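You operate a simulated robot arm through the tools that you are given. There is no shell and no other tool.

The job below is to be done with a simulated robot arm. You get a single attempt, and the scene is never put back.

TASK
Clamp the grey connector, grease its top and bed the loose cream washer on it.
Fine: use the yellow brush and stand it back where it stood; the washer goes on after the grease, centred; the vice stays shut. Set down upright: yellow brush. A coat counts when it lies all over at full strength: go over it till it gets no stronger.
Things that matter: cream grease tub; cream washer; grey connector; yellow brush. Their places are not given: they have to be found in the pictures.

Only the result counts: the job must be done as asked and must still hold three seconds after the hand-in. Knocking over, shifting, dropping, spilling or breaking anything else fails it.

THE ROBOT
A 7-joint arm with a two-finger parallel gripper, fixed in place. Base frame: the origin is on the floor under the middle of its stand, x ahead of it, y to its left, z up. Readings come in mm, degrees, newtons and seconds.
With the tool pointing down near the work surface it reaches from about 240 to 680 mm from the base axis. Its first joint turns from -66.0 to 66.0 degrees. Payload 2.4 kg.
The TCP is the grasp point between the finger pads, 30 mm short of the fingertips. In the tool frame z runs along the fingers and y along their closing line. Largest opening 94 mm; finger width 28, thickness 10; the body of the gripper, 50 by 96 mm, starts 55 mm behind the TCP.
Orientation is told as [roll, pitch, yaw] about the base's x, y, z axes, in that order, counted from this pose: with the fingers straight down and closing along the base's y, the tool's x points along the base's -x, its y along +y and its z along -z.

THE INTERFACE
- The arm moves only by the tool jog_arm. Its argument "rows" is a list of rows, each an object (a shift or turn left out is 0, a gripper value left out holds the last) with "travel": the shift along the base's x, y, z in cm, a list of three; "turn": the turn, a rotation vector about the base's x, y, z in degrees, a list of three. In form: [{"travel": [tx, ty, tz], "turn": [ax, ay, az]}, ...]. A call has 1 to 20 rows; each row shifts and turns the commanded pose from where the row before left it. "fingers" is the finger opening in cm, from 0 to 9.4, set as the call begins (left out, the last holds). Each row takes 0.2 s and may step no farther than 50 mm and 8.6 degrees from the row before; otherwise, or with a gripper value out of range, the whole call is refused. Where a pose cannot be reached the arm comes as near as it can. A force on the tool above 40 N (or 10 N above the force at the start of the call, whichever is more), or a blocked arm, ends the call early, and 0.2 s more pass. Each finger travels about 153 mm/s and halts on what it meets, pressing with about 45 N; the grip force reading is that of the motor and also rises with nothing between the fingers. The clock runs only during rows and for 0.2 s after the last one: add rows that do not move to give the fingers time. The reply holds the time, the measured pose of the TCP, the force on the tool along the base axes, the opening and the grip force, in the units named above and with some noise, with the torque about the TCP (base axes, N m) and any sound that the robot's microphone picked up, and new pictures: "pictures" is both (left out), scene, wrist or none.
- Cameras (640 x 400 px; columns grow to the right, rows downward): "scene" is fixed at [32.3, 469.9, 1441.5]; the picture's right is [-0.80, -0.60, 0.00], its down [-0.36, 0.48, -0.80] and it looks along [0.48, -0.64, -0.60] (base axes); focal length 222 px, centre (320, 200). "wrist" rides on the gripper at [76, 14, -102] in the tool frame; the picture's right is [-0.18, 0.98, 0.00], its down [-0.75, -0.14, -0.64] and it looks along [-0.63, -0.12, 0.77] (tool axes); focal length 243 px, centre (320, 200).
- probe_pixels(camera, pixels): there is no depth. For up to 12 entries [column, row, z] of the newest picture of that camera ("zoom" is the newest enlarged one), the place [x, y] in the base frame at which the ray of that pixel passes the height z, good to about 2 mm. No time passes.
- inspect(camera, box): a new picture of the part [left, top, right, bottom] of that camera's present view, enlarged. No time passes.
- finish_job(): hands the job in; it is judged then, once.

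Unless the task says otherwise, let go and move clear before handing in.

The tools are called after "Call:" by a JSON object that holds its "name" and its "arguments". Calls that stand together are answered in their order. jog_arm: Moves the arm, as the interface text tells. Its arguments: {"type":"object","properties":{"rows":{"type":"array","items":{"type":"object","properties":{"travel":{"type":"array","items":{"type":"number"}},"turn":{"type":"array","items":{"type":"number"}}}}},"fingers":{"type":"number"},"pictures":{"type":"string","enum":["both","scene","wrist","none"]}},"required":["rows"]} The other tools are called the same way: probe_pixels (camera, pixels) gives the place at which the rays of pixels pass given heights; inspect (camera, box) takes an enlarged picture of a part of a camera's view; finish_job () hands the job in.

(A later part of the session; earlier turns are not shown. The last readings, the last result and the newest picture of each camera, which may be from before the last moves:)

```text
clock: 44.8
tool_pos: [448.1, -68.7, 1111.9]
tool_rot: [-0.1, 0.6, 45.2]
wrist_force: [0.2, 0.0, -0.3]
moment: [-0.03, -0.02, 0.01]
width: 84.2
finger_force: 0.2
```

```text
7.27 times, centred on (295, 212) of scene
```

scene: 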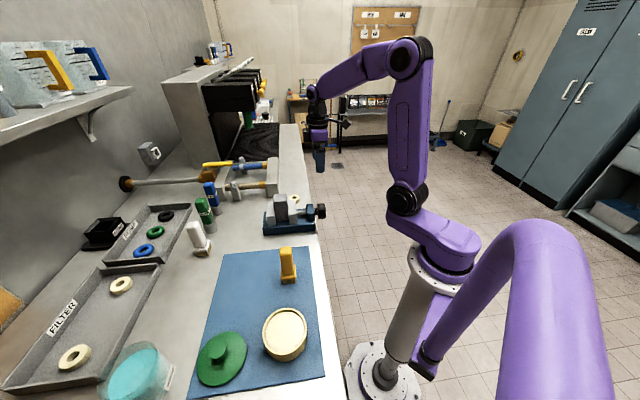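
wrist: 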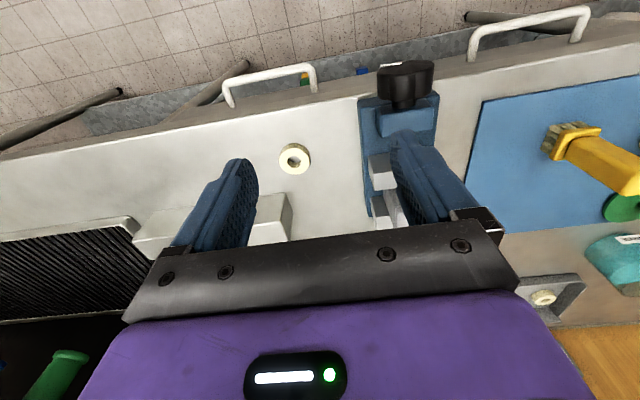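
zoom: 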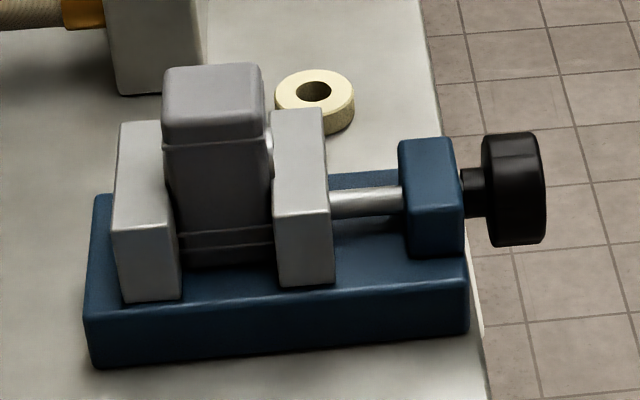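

The vice is shut and the knob free. Next is the yellow brush: I'll move the wrist camera near it to measure its exact place and orientation.

Call:
{"name": "jog_arm", "arguments": {"rows": [{"travel": [-2.13, 3.33, 0.48]}, {"travel": [-2.13, 3.33, 0.48]}, {"travel": [-2.13, 3.33, 0.48]}, {"travel": [-2.13, 3.33, 0.48]}, {"travel": [-2.13, 3.33, 0.48]}, {"travel": [-2.13, 3.33, 0.48]}, {"travel": [-2.13, 3.33, 0.48]}, {"travel": [-2.13, 3.33, 0.48]}, {}, {}], "fingers": 9.4, "pictures": "both"}}

Call:
{"name": "inspect", "arguments": {"camera": "wrist", "box": [220, 20, 500, 220]}}

Call:
{"name": "inspect", "arguments": {"camera": "scene", "box": [260, 235, 320, 290]}}

```text
clock: 47.0
tool_pos: [278.3, 197.2, 1150.9]
tool_rot: [0.0, 0.6, 45.2]
wrist_force: [0.3, 0.1, -0.8]
moment: [0.02, -0.03, 0.01]
width: 93.9
finger_force: 0.2
```

scene: 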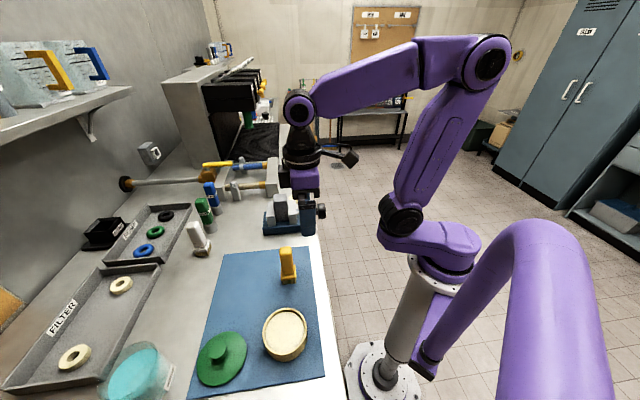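
wrist: 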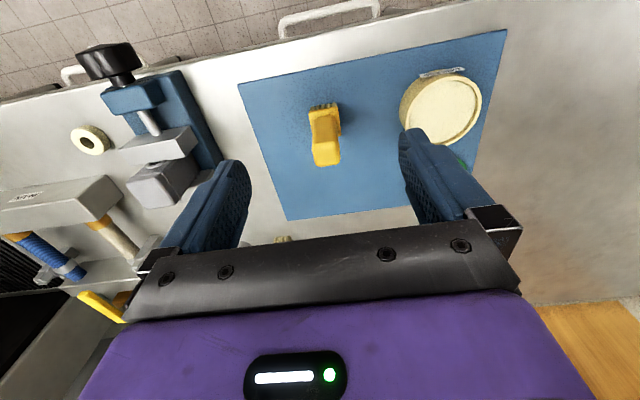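

```text
2.00 times, centred on (360, 120) of wrist
```

zoom: 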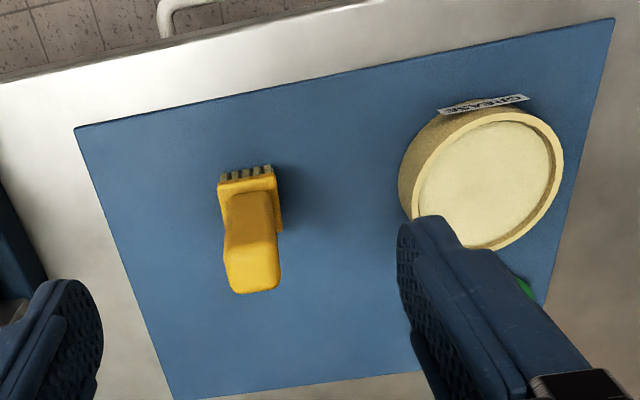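

```text
7.27 times, centred on (290, 262) of scene
```

zoom: 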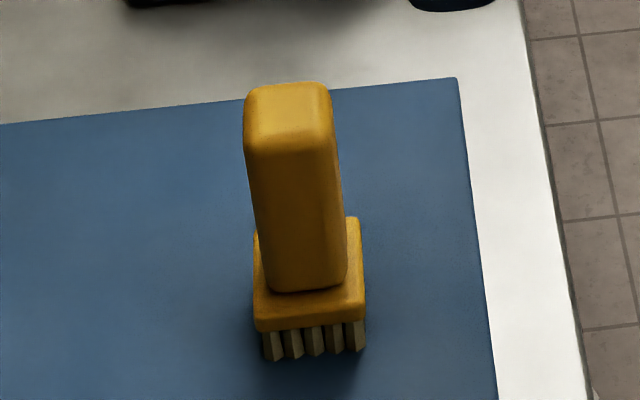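

I'll zoom tighter on the brush to separate its top face from its side.

Call:
{"name": "inspect", "arguments": {"camera": "wrist", "box": [295, 90, 355, 175]}}

Call:
{"name": "probe_pixels", "arguments": {"camera": "scene", "pixels": [[285.9, 250.3, 1000], [285.9, 250.3, 1010], [285.9, 250.3, 1020], [289, 310, 907], [284.5, 307, 925]]}}

Call:
{"name": "probe_pixels", "arguments": {"camera": "wrist", "pixels": [[326.5, 154, 1000], [326.5, 154, 1010], [326.5, 154, 1020]]}}

```text
4.71 times, centred on (325, 132) of wrist
```

zoom: 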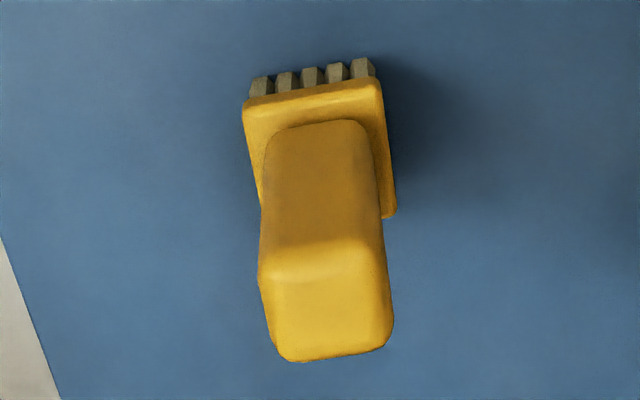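

```text
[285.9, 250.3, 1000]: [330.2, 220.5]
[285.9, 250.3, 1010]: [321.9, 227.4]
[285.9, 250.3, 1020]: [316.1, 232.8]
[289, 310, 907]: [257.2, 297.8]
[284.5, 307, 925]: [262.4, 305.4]
```

```text
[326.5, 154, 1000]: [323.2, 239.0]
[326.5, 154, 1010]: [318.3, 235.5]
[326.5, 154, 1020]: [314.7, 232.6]
```

Brush top is at (315,232.7,1020), handle about 26 mm square and aligned with the 45° frame. I'll also triangulate the grease tub rim before gripping.

Call:
{"name": "probe_pixels", "arguments": {"camera": "scene", "pixels": [[284.7, 332, 930], [284.7, 332, 945], [284.7, 332, 960], [262.7, 335, 945], [306.5, 328, 945], [286, 308.5, 945], [283, 356, 945]]}}

Call:
{"name": "probe_pixels", "arguments": {"camera": "wrist", "pixels": [[445, 110, 930], [445, 110, 945], [445, 110, 960]]}}

Call:
{"name": "inspect", "arguments": {"camera": "wrist", "box": [390, 60, 500, 160]}}

Call:
{"name": "inspect", "arguments": {"camera": "scene", "box": [250, 295, 320, 370]}}

```text
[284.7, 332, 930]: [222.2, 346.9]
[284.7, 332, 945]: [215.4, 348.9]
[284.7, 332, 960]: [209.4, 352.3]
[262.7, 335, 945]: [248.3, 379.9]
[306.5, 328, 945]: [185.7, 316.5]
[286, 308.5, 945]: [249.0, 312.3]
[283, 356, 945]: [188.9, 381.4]
```

```text
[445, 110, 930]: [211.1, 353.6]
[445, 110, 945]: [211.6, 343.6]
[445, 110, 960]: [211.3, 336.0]
```

```text
4.00 times, centred on (445, 110) of wrist
```

zoom: 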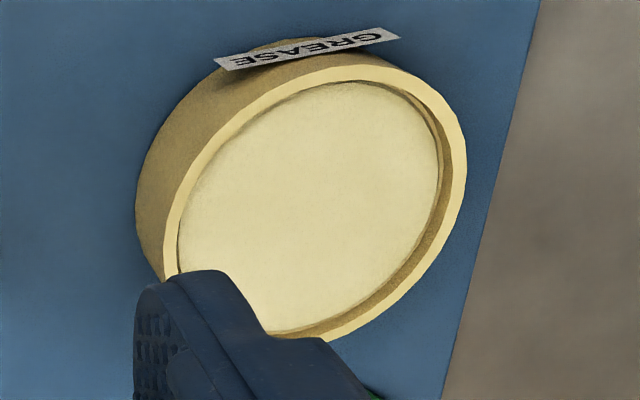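

```text
5.33 times, centred on (285, 332) of scene
```

zoom: 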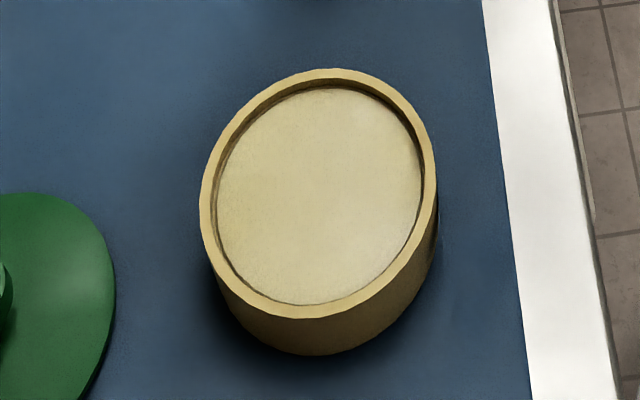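

The tub is labelled GREASE and is open, with its rim centre near (214,347,~940). Now I'll level the tool and go above the brush.

Call:
{"name": "jog_arm", "arguments": {"rows": [{"travel": [1.22, 1.18, -2.6], "turn": [0.42, -0.42, -0.2]}, {"travel": [1.22, 1.18, -2.6]}, {"travel": [1.22, 1.18, -2.6]}, {}, {}], "pictures": "both"}}

Call:
{"name": "jog_arm", "arguments": {"rows": [{}], "pictures": "none"}}

Call:
{"name": "inspect", "arguments": {"camera": "wrist", "box": [180, 40, 480, 240]}}

```text
clock: 48.2
tool_pos: [317.0, 233.4, 1069.8]
tool_rot: [0.0, 0.0, 45.0]
wrist_force: [1.0, -0.2, -0.3]
moment: [0.0, 0.0, -0.01]
width: 94.1
finger_force: 0.0
```

scene: 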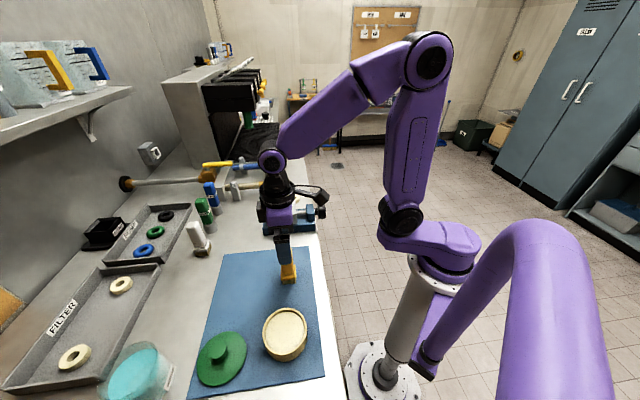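
wrist: 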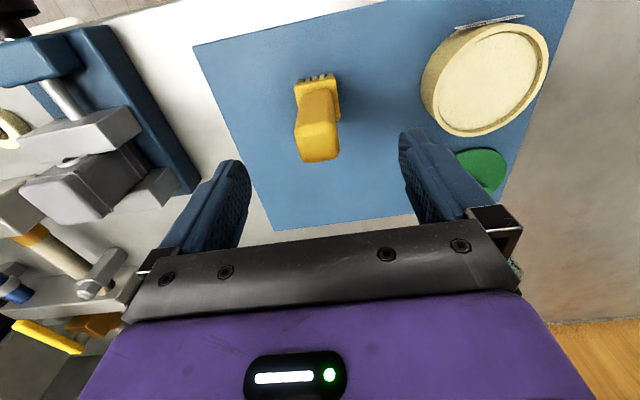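

```text
clock: 48.6
tool_pos: [315.5, 233.4, 1069.9]
tool_rot: [0.1, 0.0, 45.0]
wrist_force: [0.0, 0.1, 0.5]
moment: [0.02, 0.03, -0.01]
width: 94.1
finger_force: 0.1
```

```text
2.00 times, centred on (330, 140) of wrist
```

zoom: 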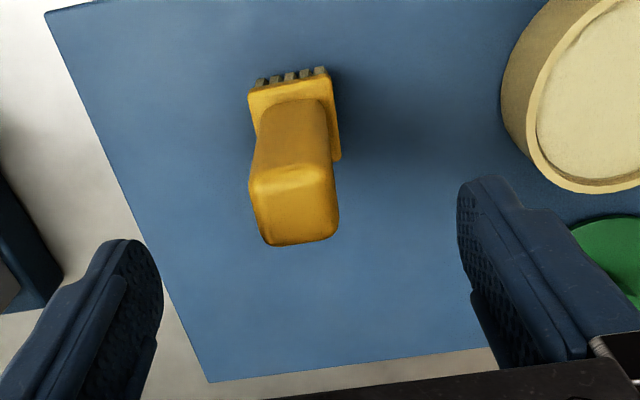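

Now I'll verify the brush top centre at wrist (318,145) before descending.

Call:
{"name": "probe_pixels", "arguments": {"camera": "wrist", "pixels": [[318, 145, 1020], [318, 145, 1015], [305, 128, 1020], [331, 156, 1020], [296, 133, 1020], [339, 127, 1020]]}}

```text
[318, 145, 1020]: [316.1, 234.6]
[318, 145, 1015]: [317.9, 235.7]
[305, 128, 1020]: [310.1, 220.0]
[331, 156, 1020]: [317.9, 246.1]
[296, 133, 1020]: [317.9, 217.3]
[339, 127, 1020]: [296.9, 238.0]
```

Brush centre (≈315.5,233.5) matches the tool. I'll descend to z≈990 and close in stages.

Call:
{"name": "jog_arm", "arguments": {"rows": [{"travel": [0, 0, -2.67]}, {"travel": [0, 0, -2.67]}, {"travel": [0, 0, -2.66]}, {}], "pictures": "none"}}

Call:
{"name": "jog_arm", "arguments": {"rows": [{}, {}, {}], "fingers": 4.4, "pictures": "both"}}

Call:
{"name": "inspect", "arguments": {"camera": "wrist", "box": [220, 60, 440, 240]}}

Call:
{"name": "inspect", "arguments": {"camera": "scene", "box": [250, 200, 330, 300]}}

```text
clock: 49.6
tool_pos: [315.1, 231.9, 991.3]
tool_rot: [0.0, 0.1, 45.0]
wrist_force: [-0.1, 0.3, -0.5]
moment: [-0.02, 0.01, 0.0]
width: 93.9
finger_force: 0.1
```

```text
clock: 50.4
tool_pos: [314.1, 232.5, 989.9]
tool_rot: [0.0, -0.1, 45.0]
wrist_force: [-0.1, -0.3, -0.2]
moment: [0.0, 0.02, -0.01]
width: 43.9
finger_force: 0.1
```

scene: 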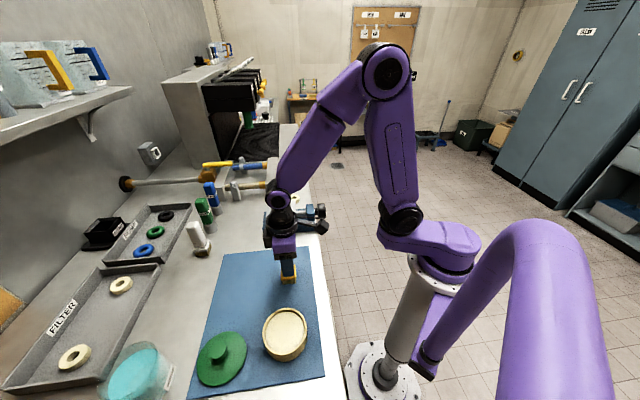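
wrist: 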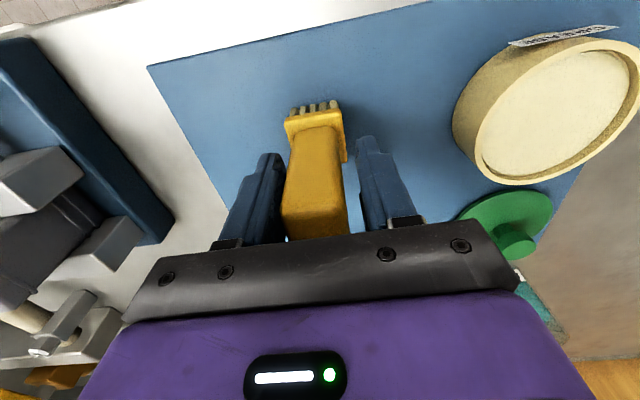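

```text
2.22 times, centred on (330, 150) of wrist
```

zoom: 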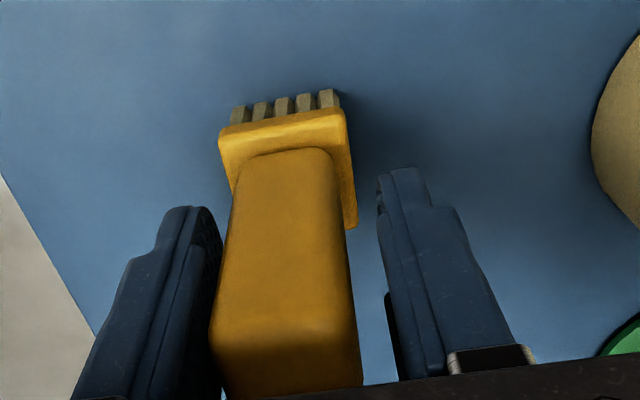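

```text
4.00 times, centred on (290, 250) of scene
```

zoom: 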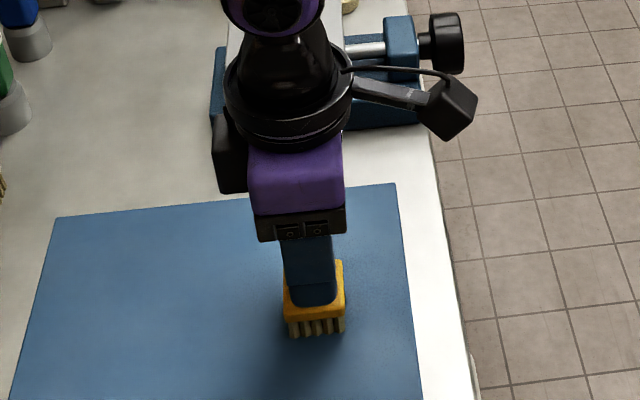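

The handle sits nearer the left pad (gap about 4 mm vs 11 mm). I'll shift 3 mm towards it and close a bit more.

Call:
{"name": "jog_arm", "arguments": {"rows": [{"travel": [0.22, -0.22, 0]}, {}, {}], "fingers": 3.6, "pictures": "wrist"}}

Call:
{"name": "inspect", "arguments": {"camera": "wrist", "box": [220, 60, 440, 240]}}

```text
clock: 51.2
tool_pos: [317.6, 229.9, 989.6]
tool_rot: [0.1, 0.0, 45.0]
wrist_force: [-0.3, -0.1, 0.0]
moment: [-0.04, 0.0, -0.01]
width: 36.1
finger_force: 0.2
```

wrist: 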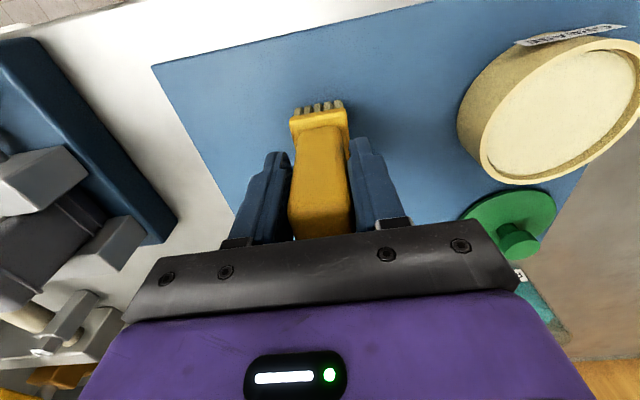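

```text
2.22 times, centred on (330, 150) of wrist
```

zoom: 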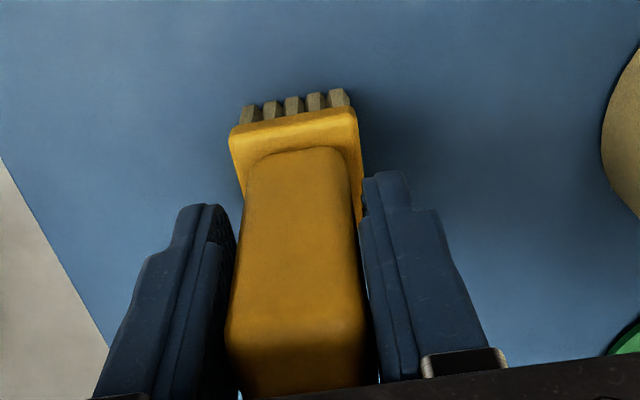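

Now both gaps look about even. I'll close on the handle gradually.

Call:
{"name": "jog_arm", "arguments": {"rows": [{}, {}], "fingers": 3.0, "pictures": "none"}}

Call:
{"name": "jog_arm", "arguments": {"rows": [{}, {}], "fingers": 2.6, "pictures": "none"}}

```text
clock: 51.8
tool_pos: [316.6, 230.9, 990.5]
tool_rot: [0.0, 0.0, 45.0]
wrist_force: [0.7, -0.7, -0.6]
moment: [-0.06, 0.01, 0.0]
width: 33.2
finger_force: 44.4
```

```text
clock: 52.4
tool_pos: [316.2, 230.1, 990.8]
tool_rot: [0.0, 0.1, 44.8]
wrist_force: [0.2, 0.1, -0.6]
moment: [0.02, -0.02, 0.0]
width: 33.5
finger_force: 45.0
```

The brush is gripped (width 33 mm, 45 N). I'll lift it straight up 120 mm and look.

Call:
{"name": "jog_arm", "arguments": {"rows": [{"travel": [0, 0, 1]}, {"travel": [0, 0, 3]}, {"travel": [0, 0, 4]}, {"travel": [0, 0, 4]}, {}], "pictures": "both"}}

Call:
{"name": "inspect", "arguments": {"camera": "scene", "box": [240, 190, 340, 370]}}

Call:
{"name": "inspect", "arguments": {"camera": "wrist", "box": [220, 0, 560, 240]}}

```text
clock: 53.6
tool_pos: [318.0, 231.7, 1110.2]
tool_rot: [0.1, -0.1, 45.1]
wrist_force: [0.4, 0.1, 0.4]
moment: [-0.01, 0.01, -0.01]
width: 33.5
finger_force: 45.0
```

scene: 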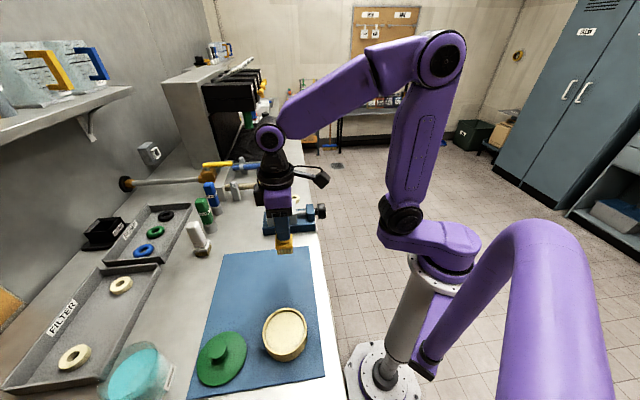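
wrist: 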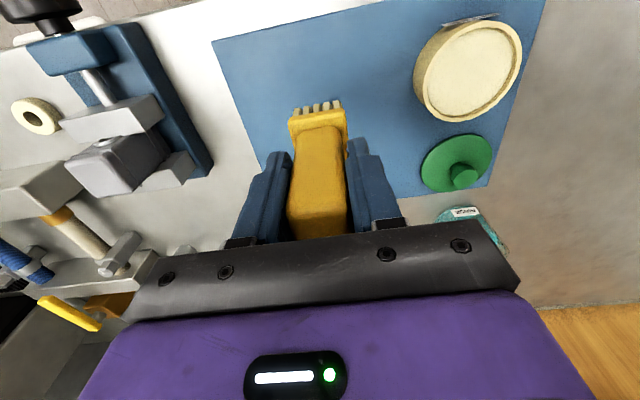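

```text
2.22 times, centred on (290, 280) of scene
```

zoom: 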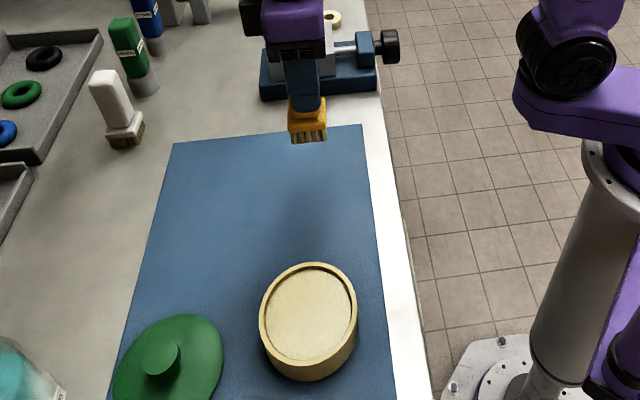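

```text
1.67 times, centred on (390, 120) of wrist
```

zoom: 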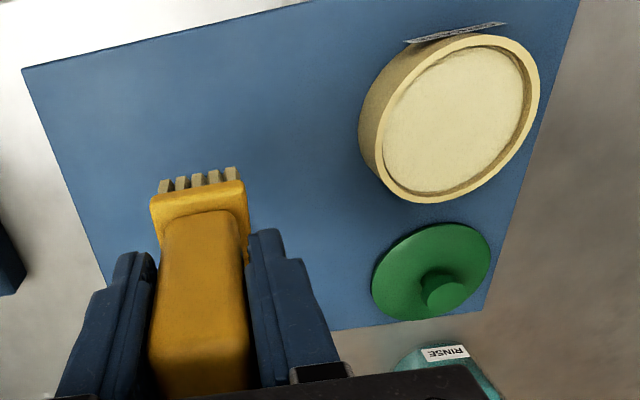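

Brush lifted cleanly. I'll measure the tub rim in both views.

Call:
{"name": "inspect", "arguments": {"camera": "wrist", "box": [400, 10, 540, 130]}}

Call:
{"name": "probe_pixels", "arguments": {"camera": "scene", "pixels": [[284.6, 330.7, 925], [284.6, 330.7, 935], [284.6, 330.7, 945], [284.6, 330.7, 955]]}}

```text
3.33 times, centred on (470, 70) of wrist
```

zoom: 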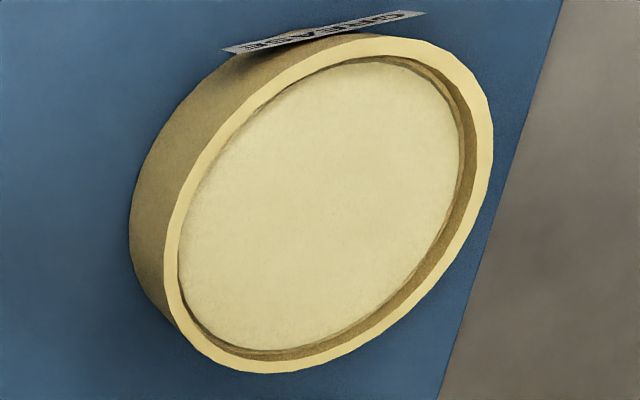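

```text
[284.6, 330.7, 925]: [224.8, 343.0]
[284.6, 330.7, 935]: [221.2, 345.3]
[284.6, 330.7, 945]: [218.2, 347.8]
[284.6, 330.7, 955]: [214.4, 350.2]
```

Rim centre appears at wrist (472.4,72.1); probing at several heights.

Call:
{"name": "probe_pixels", "arguments": {"camera": "wrist", "pixels": [[472.4, 72.1, 925], [472.4, 72.1, 935], [472.4, 72.1, 945], [472.4, 72.1, 955], [419, 90, 940], [518, 52, 940], [475, 22, 940], [453, 122.5, 940]]}}

```text
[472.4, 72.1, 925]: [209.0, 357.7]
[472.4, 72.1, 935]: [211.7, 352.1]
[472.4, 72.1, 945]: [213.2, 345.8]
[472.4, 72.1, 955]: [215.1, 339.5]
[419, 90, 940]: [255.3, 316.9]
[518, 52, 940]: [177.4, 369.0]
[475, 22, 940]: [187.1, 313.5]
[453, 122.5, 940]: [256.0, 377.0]
```

The tub rim is about 94 mm across, centred near (217,346,940). I'll carry the brush above it.

Call:
{"name": "jog_arm", "arguments": {"rows": [{"travel": [-2.53, 2.88, 0]}, {"travel": [-2.53, 2.88, 0]}, {"travel": [-2.52, 2.87, 0]}, {"travel": [-2.52, 2.87, 0]}, {}, {}], "pictures": "both"}}

Call:
{"name": "inspect", "arguments": {"camera": "scene", "box": [230, 250, 340, 380]}}

Call:
{"name": "inspect", "arguments": {"camera": "wrist", "box": [180, 20, 480, 240]}}

```text
clock: 55.0
tool_pos: [216.6, 345.2, 1113.7]
tool_rot: [-0.1, 0.0, 45.0]
wrist_force: [0.8, 0.2, -0.1]
moment: [0.03, 0.03, 0.01]
width: 33.3
finger_force: 44.7
```

scene: 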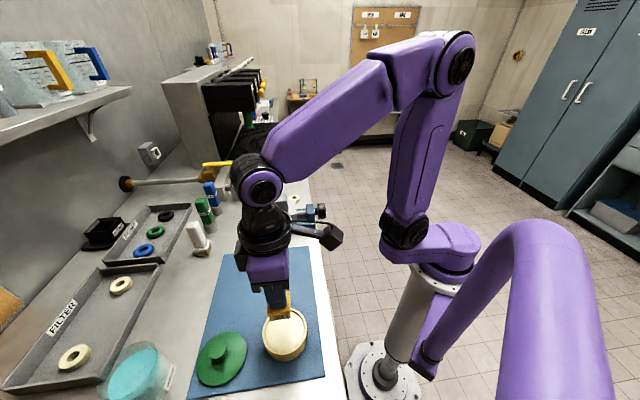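
wrist: 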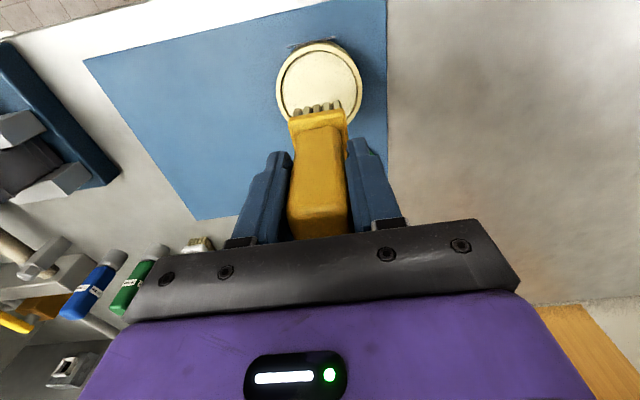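

```text
3.08 times, centred on (285, 315) of scene
```

zoom: 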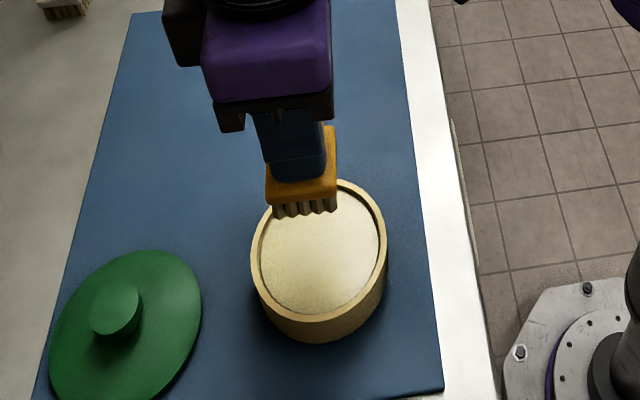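

```text
1.82 times, centred on (330, 130) of wrist
```

zoom: 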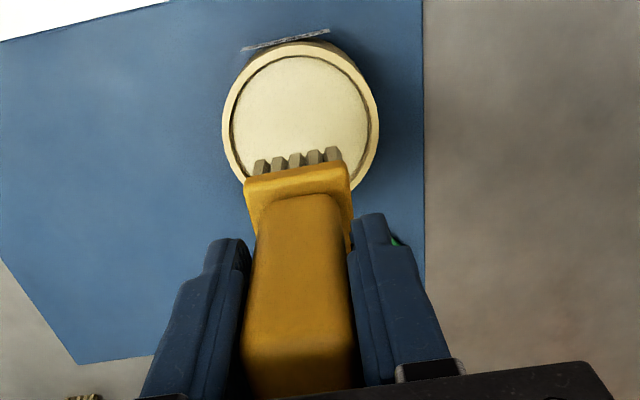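

Brush is over the tub area. I'll descend 60 mm and check the alignment before dipping.

Call:
{"name": "jog_arm", "arguments": {"rows": [{"travel": [0, 0, -2]}, {"travel": [0, 0, -2]}, {"travel": [0, 0, -2]}, {}, {}], "pictures": "both"}}

Call:
{"name": "inspect", "arguments": {"camera": "scene", "box": [240, 275, 330, 375]}}

Call:
{"name": "inspect", "arguments": {"camera": "wrist", "box": [220, 20, 440, 180]}}

```text
clock: 56.2
tool_pos: [216.7, 345.3, 1051.3]
tool_rot: [0.0, 0.0, 45.0]
wrist_force: [-0.8, -0.6, -1.0]
moment: [0.03, 0.01, 0.02]
width: 33.6
finger_force: 44.4
```

scene: 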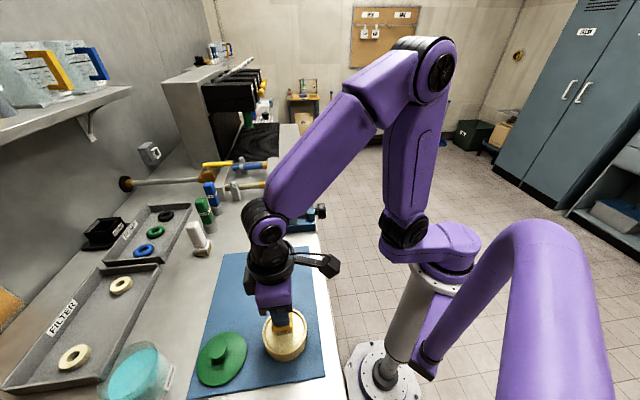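
wrist: 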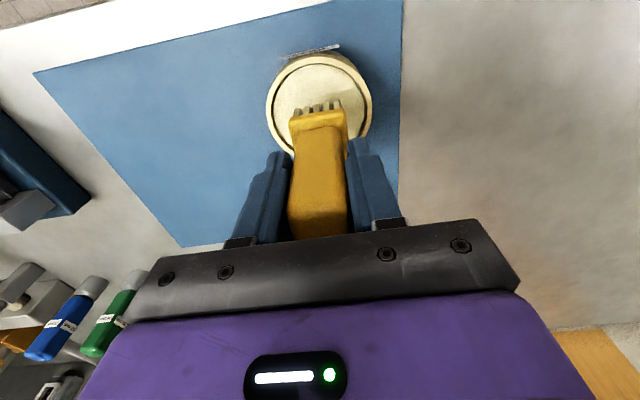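

```text
4.00 times, centred on (285, 325) of scene
```

zoom: 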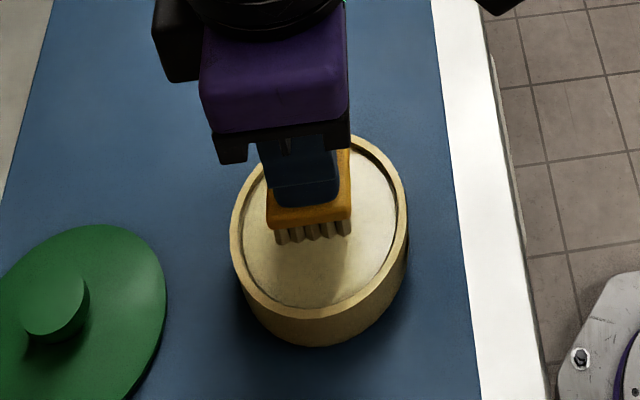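

```text
2.50 times, centred on (330, 100) of wrist
```

zoom: 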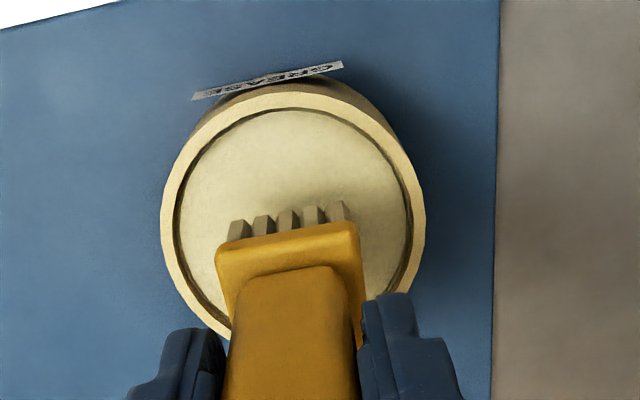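

Bristles are inside the rim outline. I'll descend gently towards the grease surface, watching the force.

Call:
{"name": "jog_arm", "arguments": {"rows": [{"travel": [0, 0, -1.5]}, {"travel": [0, 0, -1.3]}, {}], "pictures": "wrist"}}

Call:
{"name": "inspect", "arguments": {"camera": "wrist", "box": [240, 40, 420, 170]}}

```text
clock: 57.0
tool_pos: [215.5, 345.8, 1023.8]
tool_rot: [0.1, -0.4, 45.0]
wrist_force: [0.2, -4.9, 31.5]
moment: [-0.22, -0.15, 0.0]
width: 33.7
finger_force: 44.9
```

wrist: 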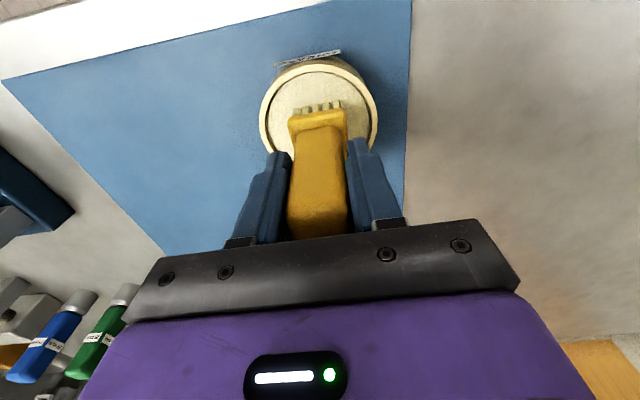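

```text
3.08 times, centred on (330, 105) of wrist
```

zoom: 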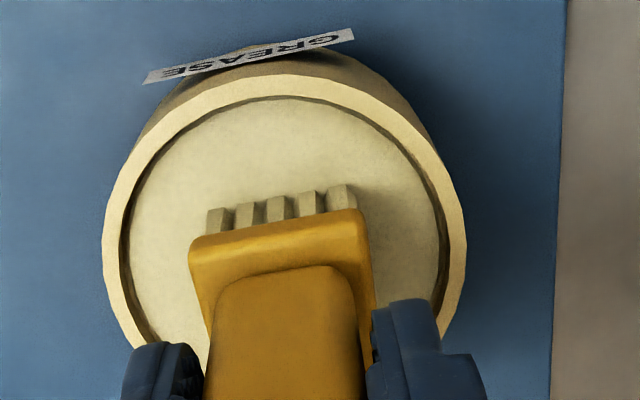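

Contact at TCP z≈1024 with about 31 N, and the bristles have turned cream. I'll ease off slightly, dwell, then lift and inspect the bristles.

Call:
{"name": "jog_arm", "arguments": {"rows": [{"travel": [0, 0, 0.15]}, {}, {}], "pictures": "none"}}

Call:
{"name": "jog_arm", "arguments": {"rows": [{"travel": [0, 0, 1]}, {"travel": [0, 0, 2]}, {"travel": [0, 0, 3]}, {"travel": [0, 0, 3]}, {}], "pictures": "both"}}

Call:
{"name": "inspect", "arguments": {"camera": "wrist", "box": [240, 20, 420, 170]}}

Call:
{"name": "inspect", "arguments": {"camera": "scene", "box": [240, 265, 330, 375]}}

```text
clock: 57.8
tool_pos: [215.5, 345.7, 1025.1]
tool_rot: [0.0, 0.0, 45.0]
wrist_force: [3.2, 2.0, 9.6]
moment: [0.36, -0.33, 0.01]
width: 33.5
finger_force: 45.7
```

```text
clock: 59.0
tool_pos: [215.2, 345.6, 1113.9]
tool_rot: [0.0, 0.0, 45.1]
wrist_force: [-0.1, -0.1, -1.1]
moment: [0.0, 0.02, -0.02]
width: 33.4
finger_force: 44.6
```

scene: 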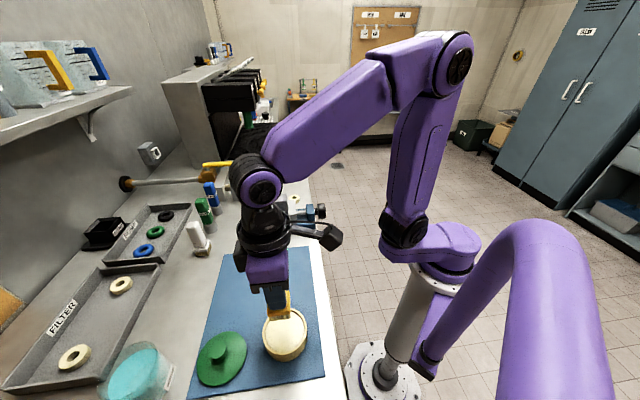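
wrist: 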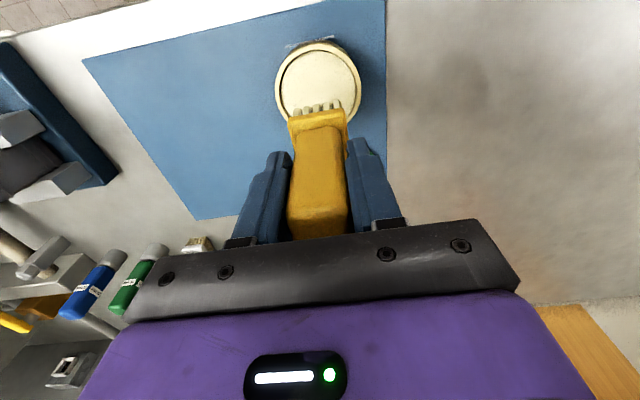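

```text
2.67 times, centred on (330, 95) of wrist
```

zoom: 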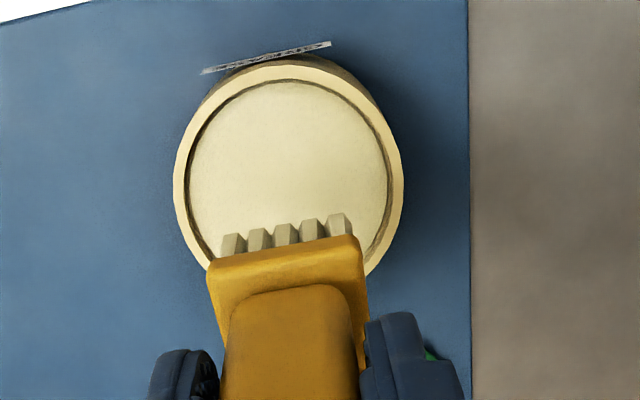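

```text
3.64 times, centred on (285, 320) of scene
```

zoom: 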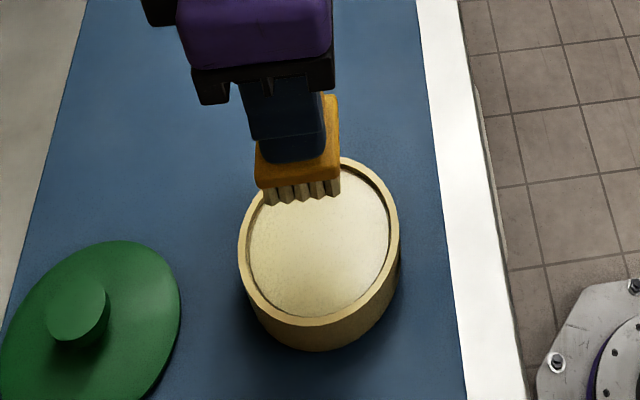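

The bristles look creamy (loaded) and the tub hasn't moved. Next I'll lift and carry the brush to just beyond the connector so the wrist camera can see its top.

Call:
{"name": "jog_arm", "arguments": {"rows": [{"travel": [0, 0, 4.6]}, {"travel": [3.25, -2.53, 0]}, {"travel": [3.25, -2.53, 0]}, {"travel": [3.25, -2.53, 0]}, {"travel": [3.25, -2.53, 0]}, {"travel": [3.25, -2.53, 0]}, {"travel": [3.25, -2.53, 0]}, {"travel": [3.25, -2.53, 0]}, {"travel": [3.25, -2.53, 0]}, {"travel": [3.24, -2.56, 0]}, {}, {}], "pictures": "both"}}

Call:
{"name": "inspect", "arguments": {"camera": "wrist", "box": [220, 0, 440, 150]}}

Call:
{"name": "inspect", "arguments": {"camera": "scene", "box": [245, 160, 335, 240]}}

```text
clock: 61.6
tool_pos: [510.7, 117.1, 1160.0]
tool_rot: [0.0, 0.0, 45.0]
wrist_force: [0.0, 0.0, -0.1]
moment: [0.0, -0.02, 0.02]
width: 33.3
finger_force: 44.8
```

scene: 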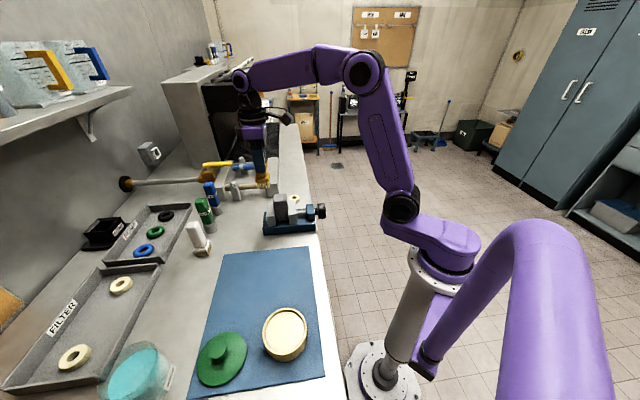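
wrist: 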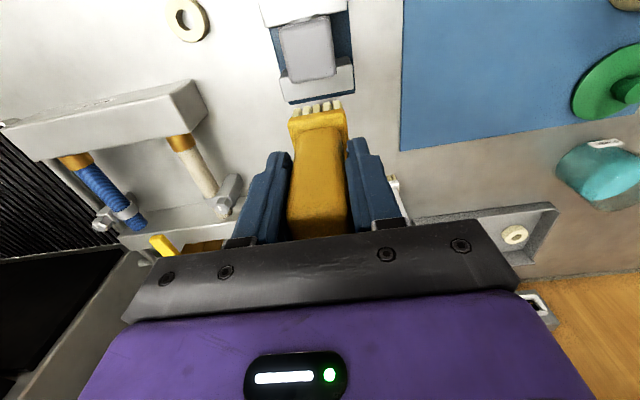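

```text
2.67 times, centred on (330, 75) of wrist
```

zoom: 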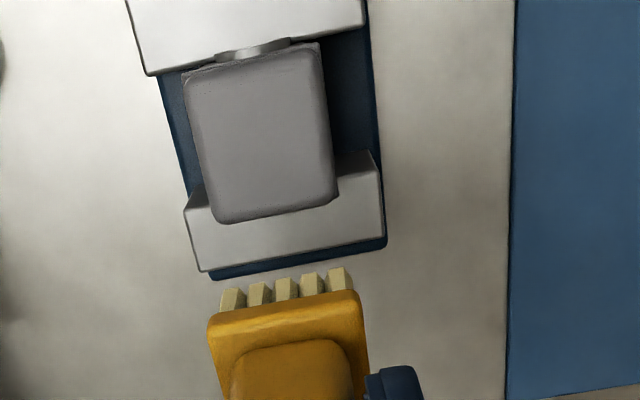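

```text
5.00 times, centred on (290, 200) of scene
```

zoom: 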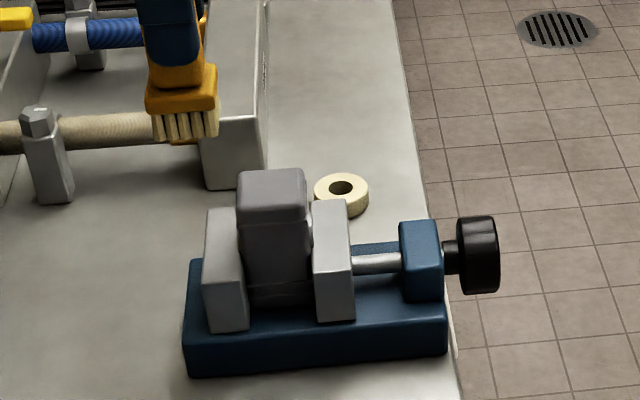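

The connector top is clearly visible at wrist (308,52). I'll probe its corners at z=1020.

Call:
{"name": "probe_pixels", "arguments": {"camera": "zoom", "pixels": [[260, 180, 1020]]}}

Call:
{"name": "probe_pixels", "arguments": {"camera": "wrist", "pixels": [[278.7, 28.5, 1020], [330, 21, 1020], [336, 74, 1020], [289, 83, 1020], [308.3, 52.5, 1020], [308.3, 52.5, 1010], [308.3, 52.5, 1030]]}}

Call:
{"name": "inspect", "arguments": {"camera": "wrist", "box": [260, 0, 360, 100]}}

Call:
{"name": "inspect", "arguments": {"camera": "scene", "box": [265, 180, 315, 220]}}

```text
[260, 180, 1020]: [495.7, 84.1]
```

```text
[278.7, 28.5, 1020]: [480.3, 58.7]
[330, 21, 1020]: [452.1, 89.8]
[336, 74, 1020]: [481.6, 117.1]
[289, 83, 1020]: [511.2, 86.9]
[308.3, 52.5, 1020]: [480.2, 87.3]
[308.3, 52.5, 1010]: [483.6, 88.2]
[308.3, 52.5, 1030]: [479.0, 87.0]
```

```text
4.00 times, centred on (310, 50) of wrist
```

zoom: 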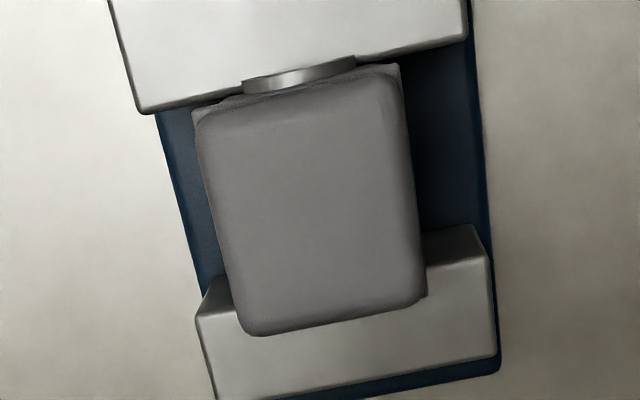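

```text
10.00 times, centred on (290, 200) of scene
```

zoom: 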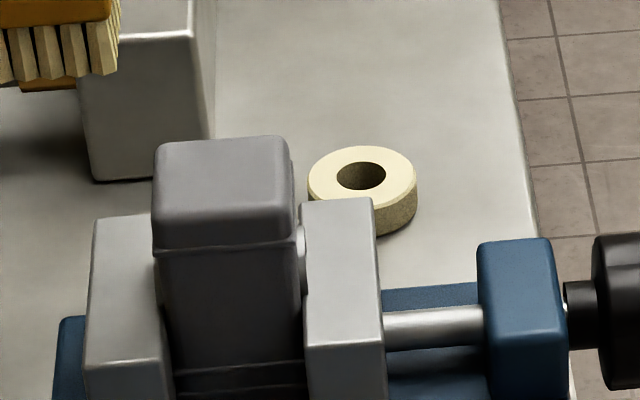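

The connector top is a ~41 mm square centred at (481,88), about the same size as the bristle block (≈38 mm). I'll position the brush over it and descend to just above.

Call:
{"name": "jog_arm", "arguments": {"rows": [{"travel": [-1.5, -1.48, 0]}, {"travel": [-1.52, -1.48, 0]}, {"travel": [0, 0, -2.2]}, {"travel": [0, 0, -2.2]}, {}, {}], "pictures": "both"}}

Call:
{"name": "inspect", "arguments": {"camera": "scene", "box": [245, 160, 335, 240]}}

Call:
{"name": "inspect", "arguments": {"camera": "wrist", "box": [250, 30, 410, 150]}}

```text
clock: 63.0
tool_pos: [477.9, 87.3, 1117.2]
tool_rot: [-0.1, 0.0, 45.0]
wrist_force: [-1.3, 0.5, -0.6]
moment: [0.01, 0.03, 0.01]
width: 33.3
finger_force: 44.8
```

scene: 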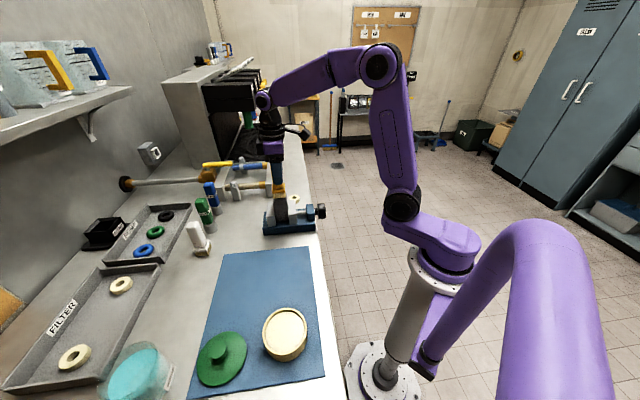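
wrist: 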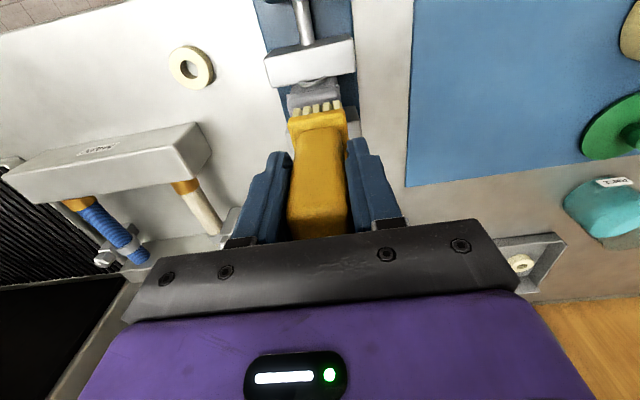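

```text
5.00 times, centred on (290, 200) of scene
```

zoom: 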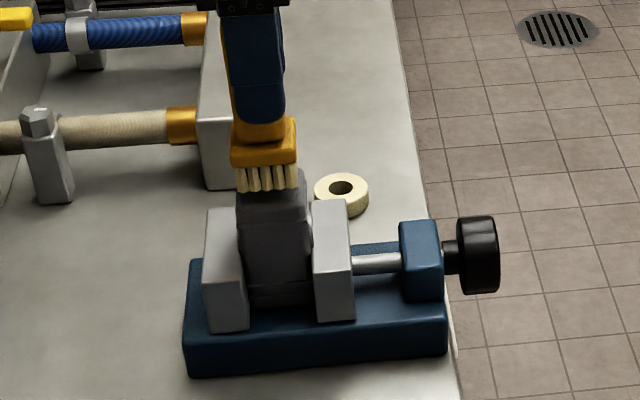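

```text
3.33 times, centred on (330, 90) of wrist
```

zoom: 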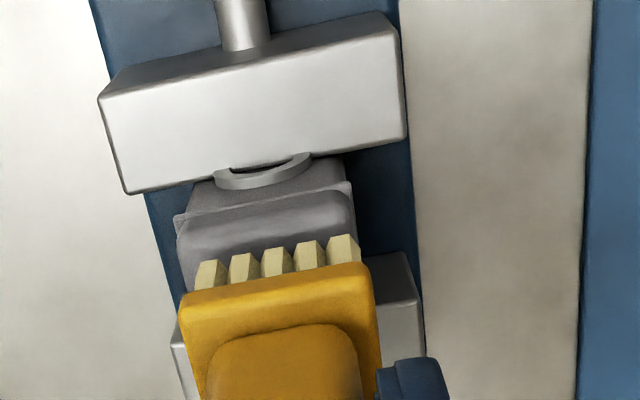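

The bristles line up with the connector top. I'll descend 10 mm, then in 2 mm steps until contact.

Call:
{"name": "jog_arm", "arguments": {"rows": [{"travel": [0.1, 0, -1.0]}, {}], "pictures": "none"}}

Call:
{"name": "jog_arm", "arguments": {"rows": [{"travel": [0, 0, -0.2]}, {}], "pictures": "none"}}

Call:
{"name": "jog_arm", "arguments": {"rows": [{"travel": [0, 0, -0.2]}, {}], "pictures": "none"}}

```text
clock: 63.6
tool_pos: [480.1, 87.9, 1108.2]
tool_rot: [0.0, 0.0, 45.0]
wrist_force: [0.3, 0.6, -0.6]
moment: [0.03, -0.02, 0.03]
width: 33.6
finger_force: 44.9
```

```text
clock: 64.2
tool_pos: [479.5, 89.5, 1106.9]
tool_rot: [0.0, 0.0, 45.0]
wrist_force: [-0.7, -0.1, 1.1]
moment: [0.03, -0.02, -0.01]
width: 33.5
finger_force: 44.1
```

```text
clock: 64.8
tool_pos: [479.5, 88.9, 1106.3]
tool_rot: [-0.2, -0.3, 45.0]
wrist_force: [-4.4, -4.1, 30.6]
moment: [-0.05, 0.21, -0.01]
width: 33.7
finger_force: 45.6
```

Contact at TCP z≈1106.4 (about 30 N). I'll ease off 1 mm and sweep ±7 mm in both directions lightly, then lift and look.

Call:
{"name": "jog_arm", "arguments": {"rows": [{"travel": [0, 0, 0.1]}, {}], "pictures": "none"}}

Call:
{"name": "jog_arm", "arguments": {"rows": [{"travel": [0.25, 0.25, 0]}, {"travel": [0.25, 0.25, 0]}, {"travel": [-0.25, -0.25, 0]}, {"travel": [-0.25, -0.25, 0]}, {"travel": [-0.25, -0.25, 0]}, {"travel": [-0.25, -0.25, 0]}, {"travel": [0.25, 0.25, 0]}, {"travel": [0.25, 0.25, 0]}, {"travel": [-0.25, 0.25, 0]}, {"travel": [-0.25, 0.25, 0]}, {"travel": [0.25, -0.25, 0]}, {"travel": [0.25, -0.25, 0]}, {"travel": [0.25, -0.25, 0]}, {"travel": [0.25, -0.25, 0]}, {"travel": [-0.25, 0.25, 0]}, {"travel": [-0.25, 0.25, 0]}], "pictures": "none"}}

```text
clock: 65.4
tool_pos: [479.9, 87.7, 1107.3]
tool_rot: [-0.2, -0.2, 45.0]
wrist_force: [0.3, -2.6, 30.3]
moment: [0.07, -0.12, -0.02]
width: 33.6
finger_force: 45.2
```

```text
clock: 68.8
tool_pos: [480.7, 87.2, 1104.4]
tool_rot: [-0.1, 0.0, 45.0]
wrist_force: [0.9, -2.4, 10.5]
moment: [-0.22, -0.3, -0.03]
width: 33.5
finger_force: 44.7
```

The sweep ran without a stop (10 N). I'll lift and step back to look at the coat.

Call:
{"name": "jog_arm", "arguments": {"rows": [{"travel": [0, 0, 2.7]}, {"travel": [0, 0, 2.7]}, {"travel": [1.5, 1.5, 0]}, {"travel": [1.5, 1.5, 0]}, {}], "pictures": "both"}}

Call:
{"name": "inspect", "arguments": {"camera": "wrist", "box": [260, 0, 360, 130]}}

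Call:
{"name": "inspect", "arguments": {"camera": "scene", "box": [265, 180, 315, 220]}}

```text
clock: 70.0
tool_pos: [507.6, 118.7, 1155.7]
tool_rot: [0.0, 0.0, 45.0]
wrist_force: [0.6, 0.4, -1.0]
moment: [0.0, 0.01, -0.02]
width: 33.2
finger_force: 45.7
```

scene: 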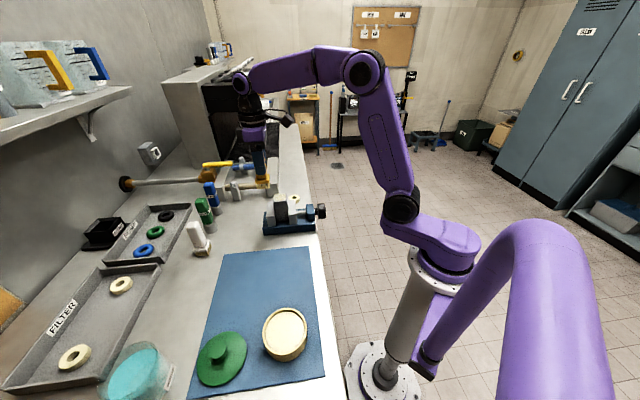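
wrist: 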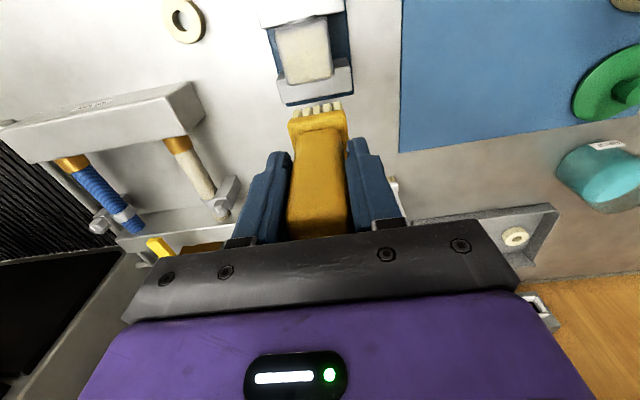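

```text
3.08 times, centred on (310, 65) of wrist
```

zoom: 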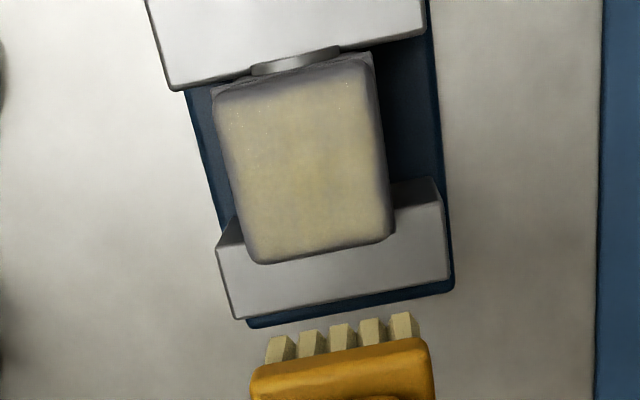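

```text
10.00 times, centred on (290, 200) of scene
```

zoom: 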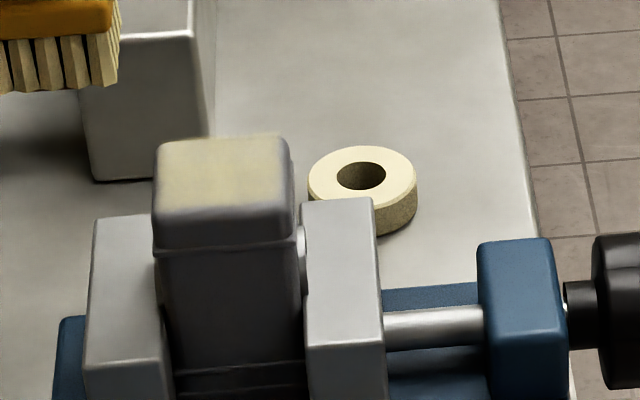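

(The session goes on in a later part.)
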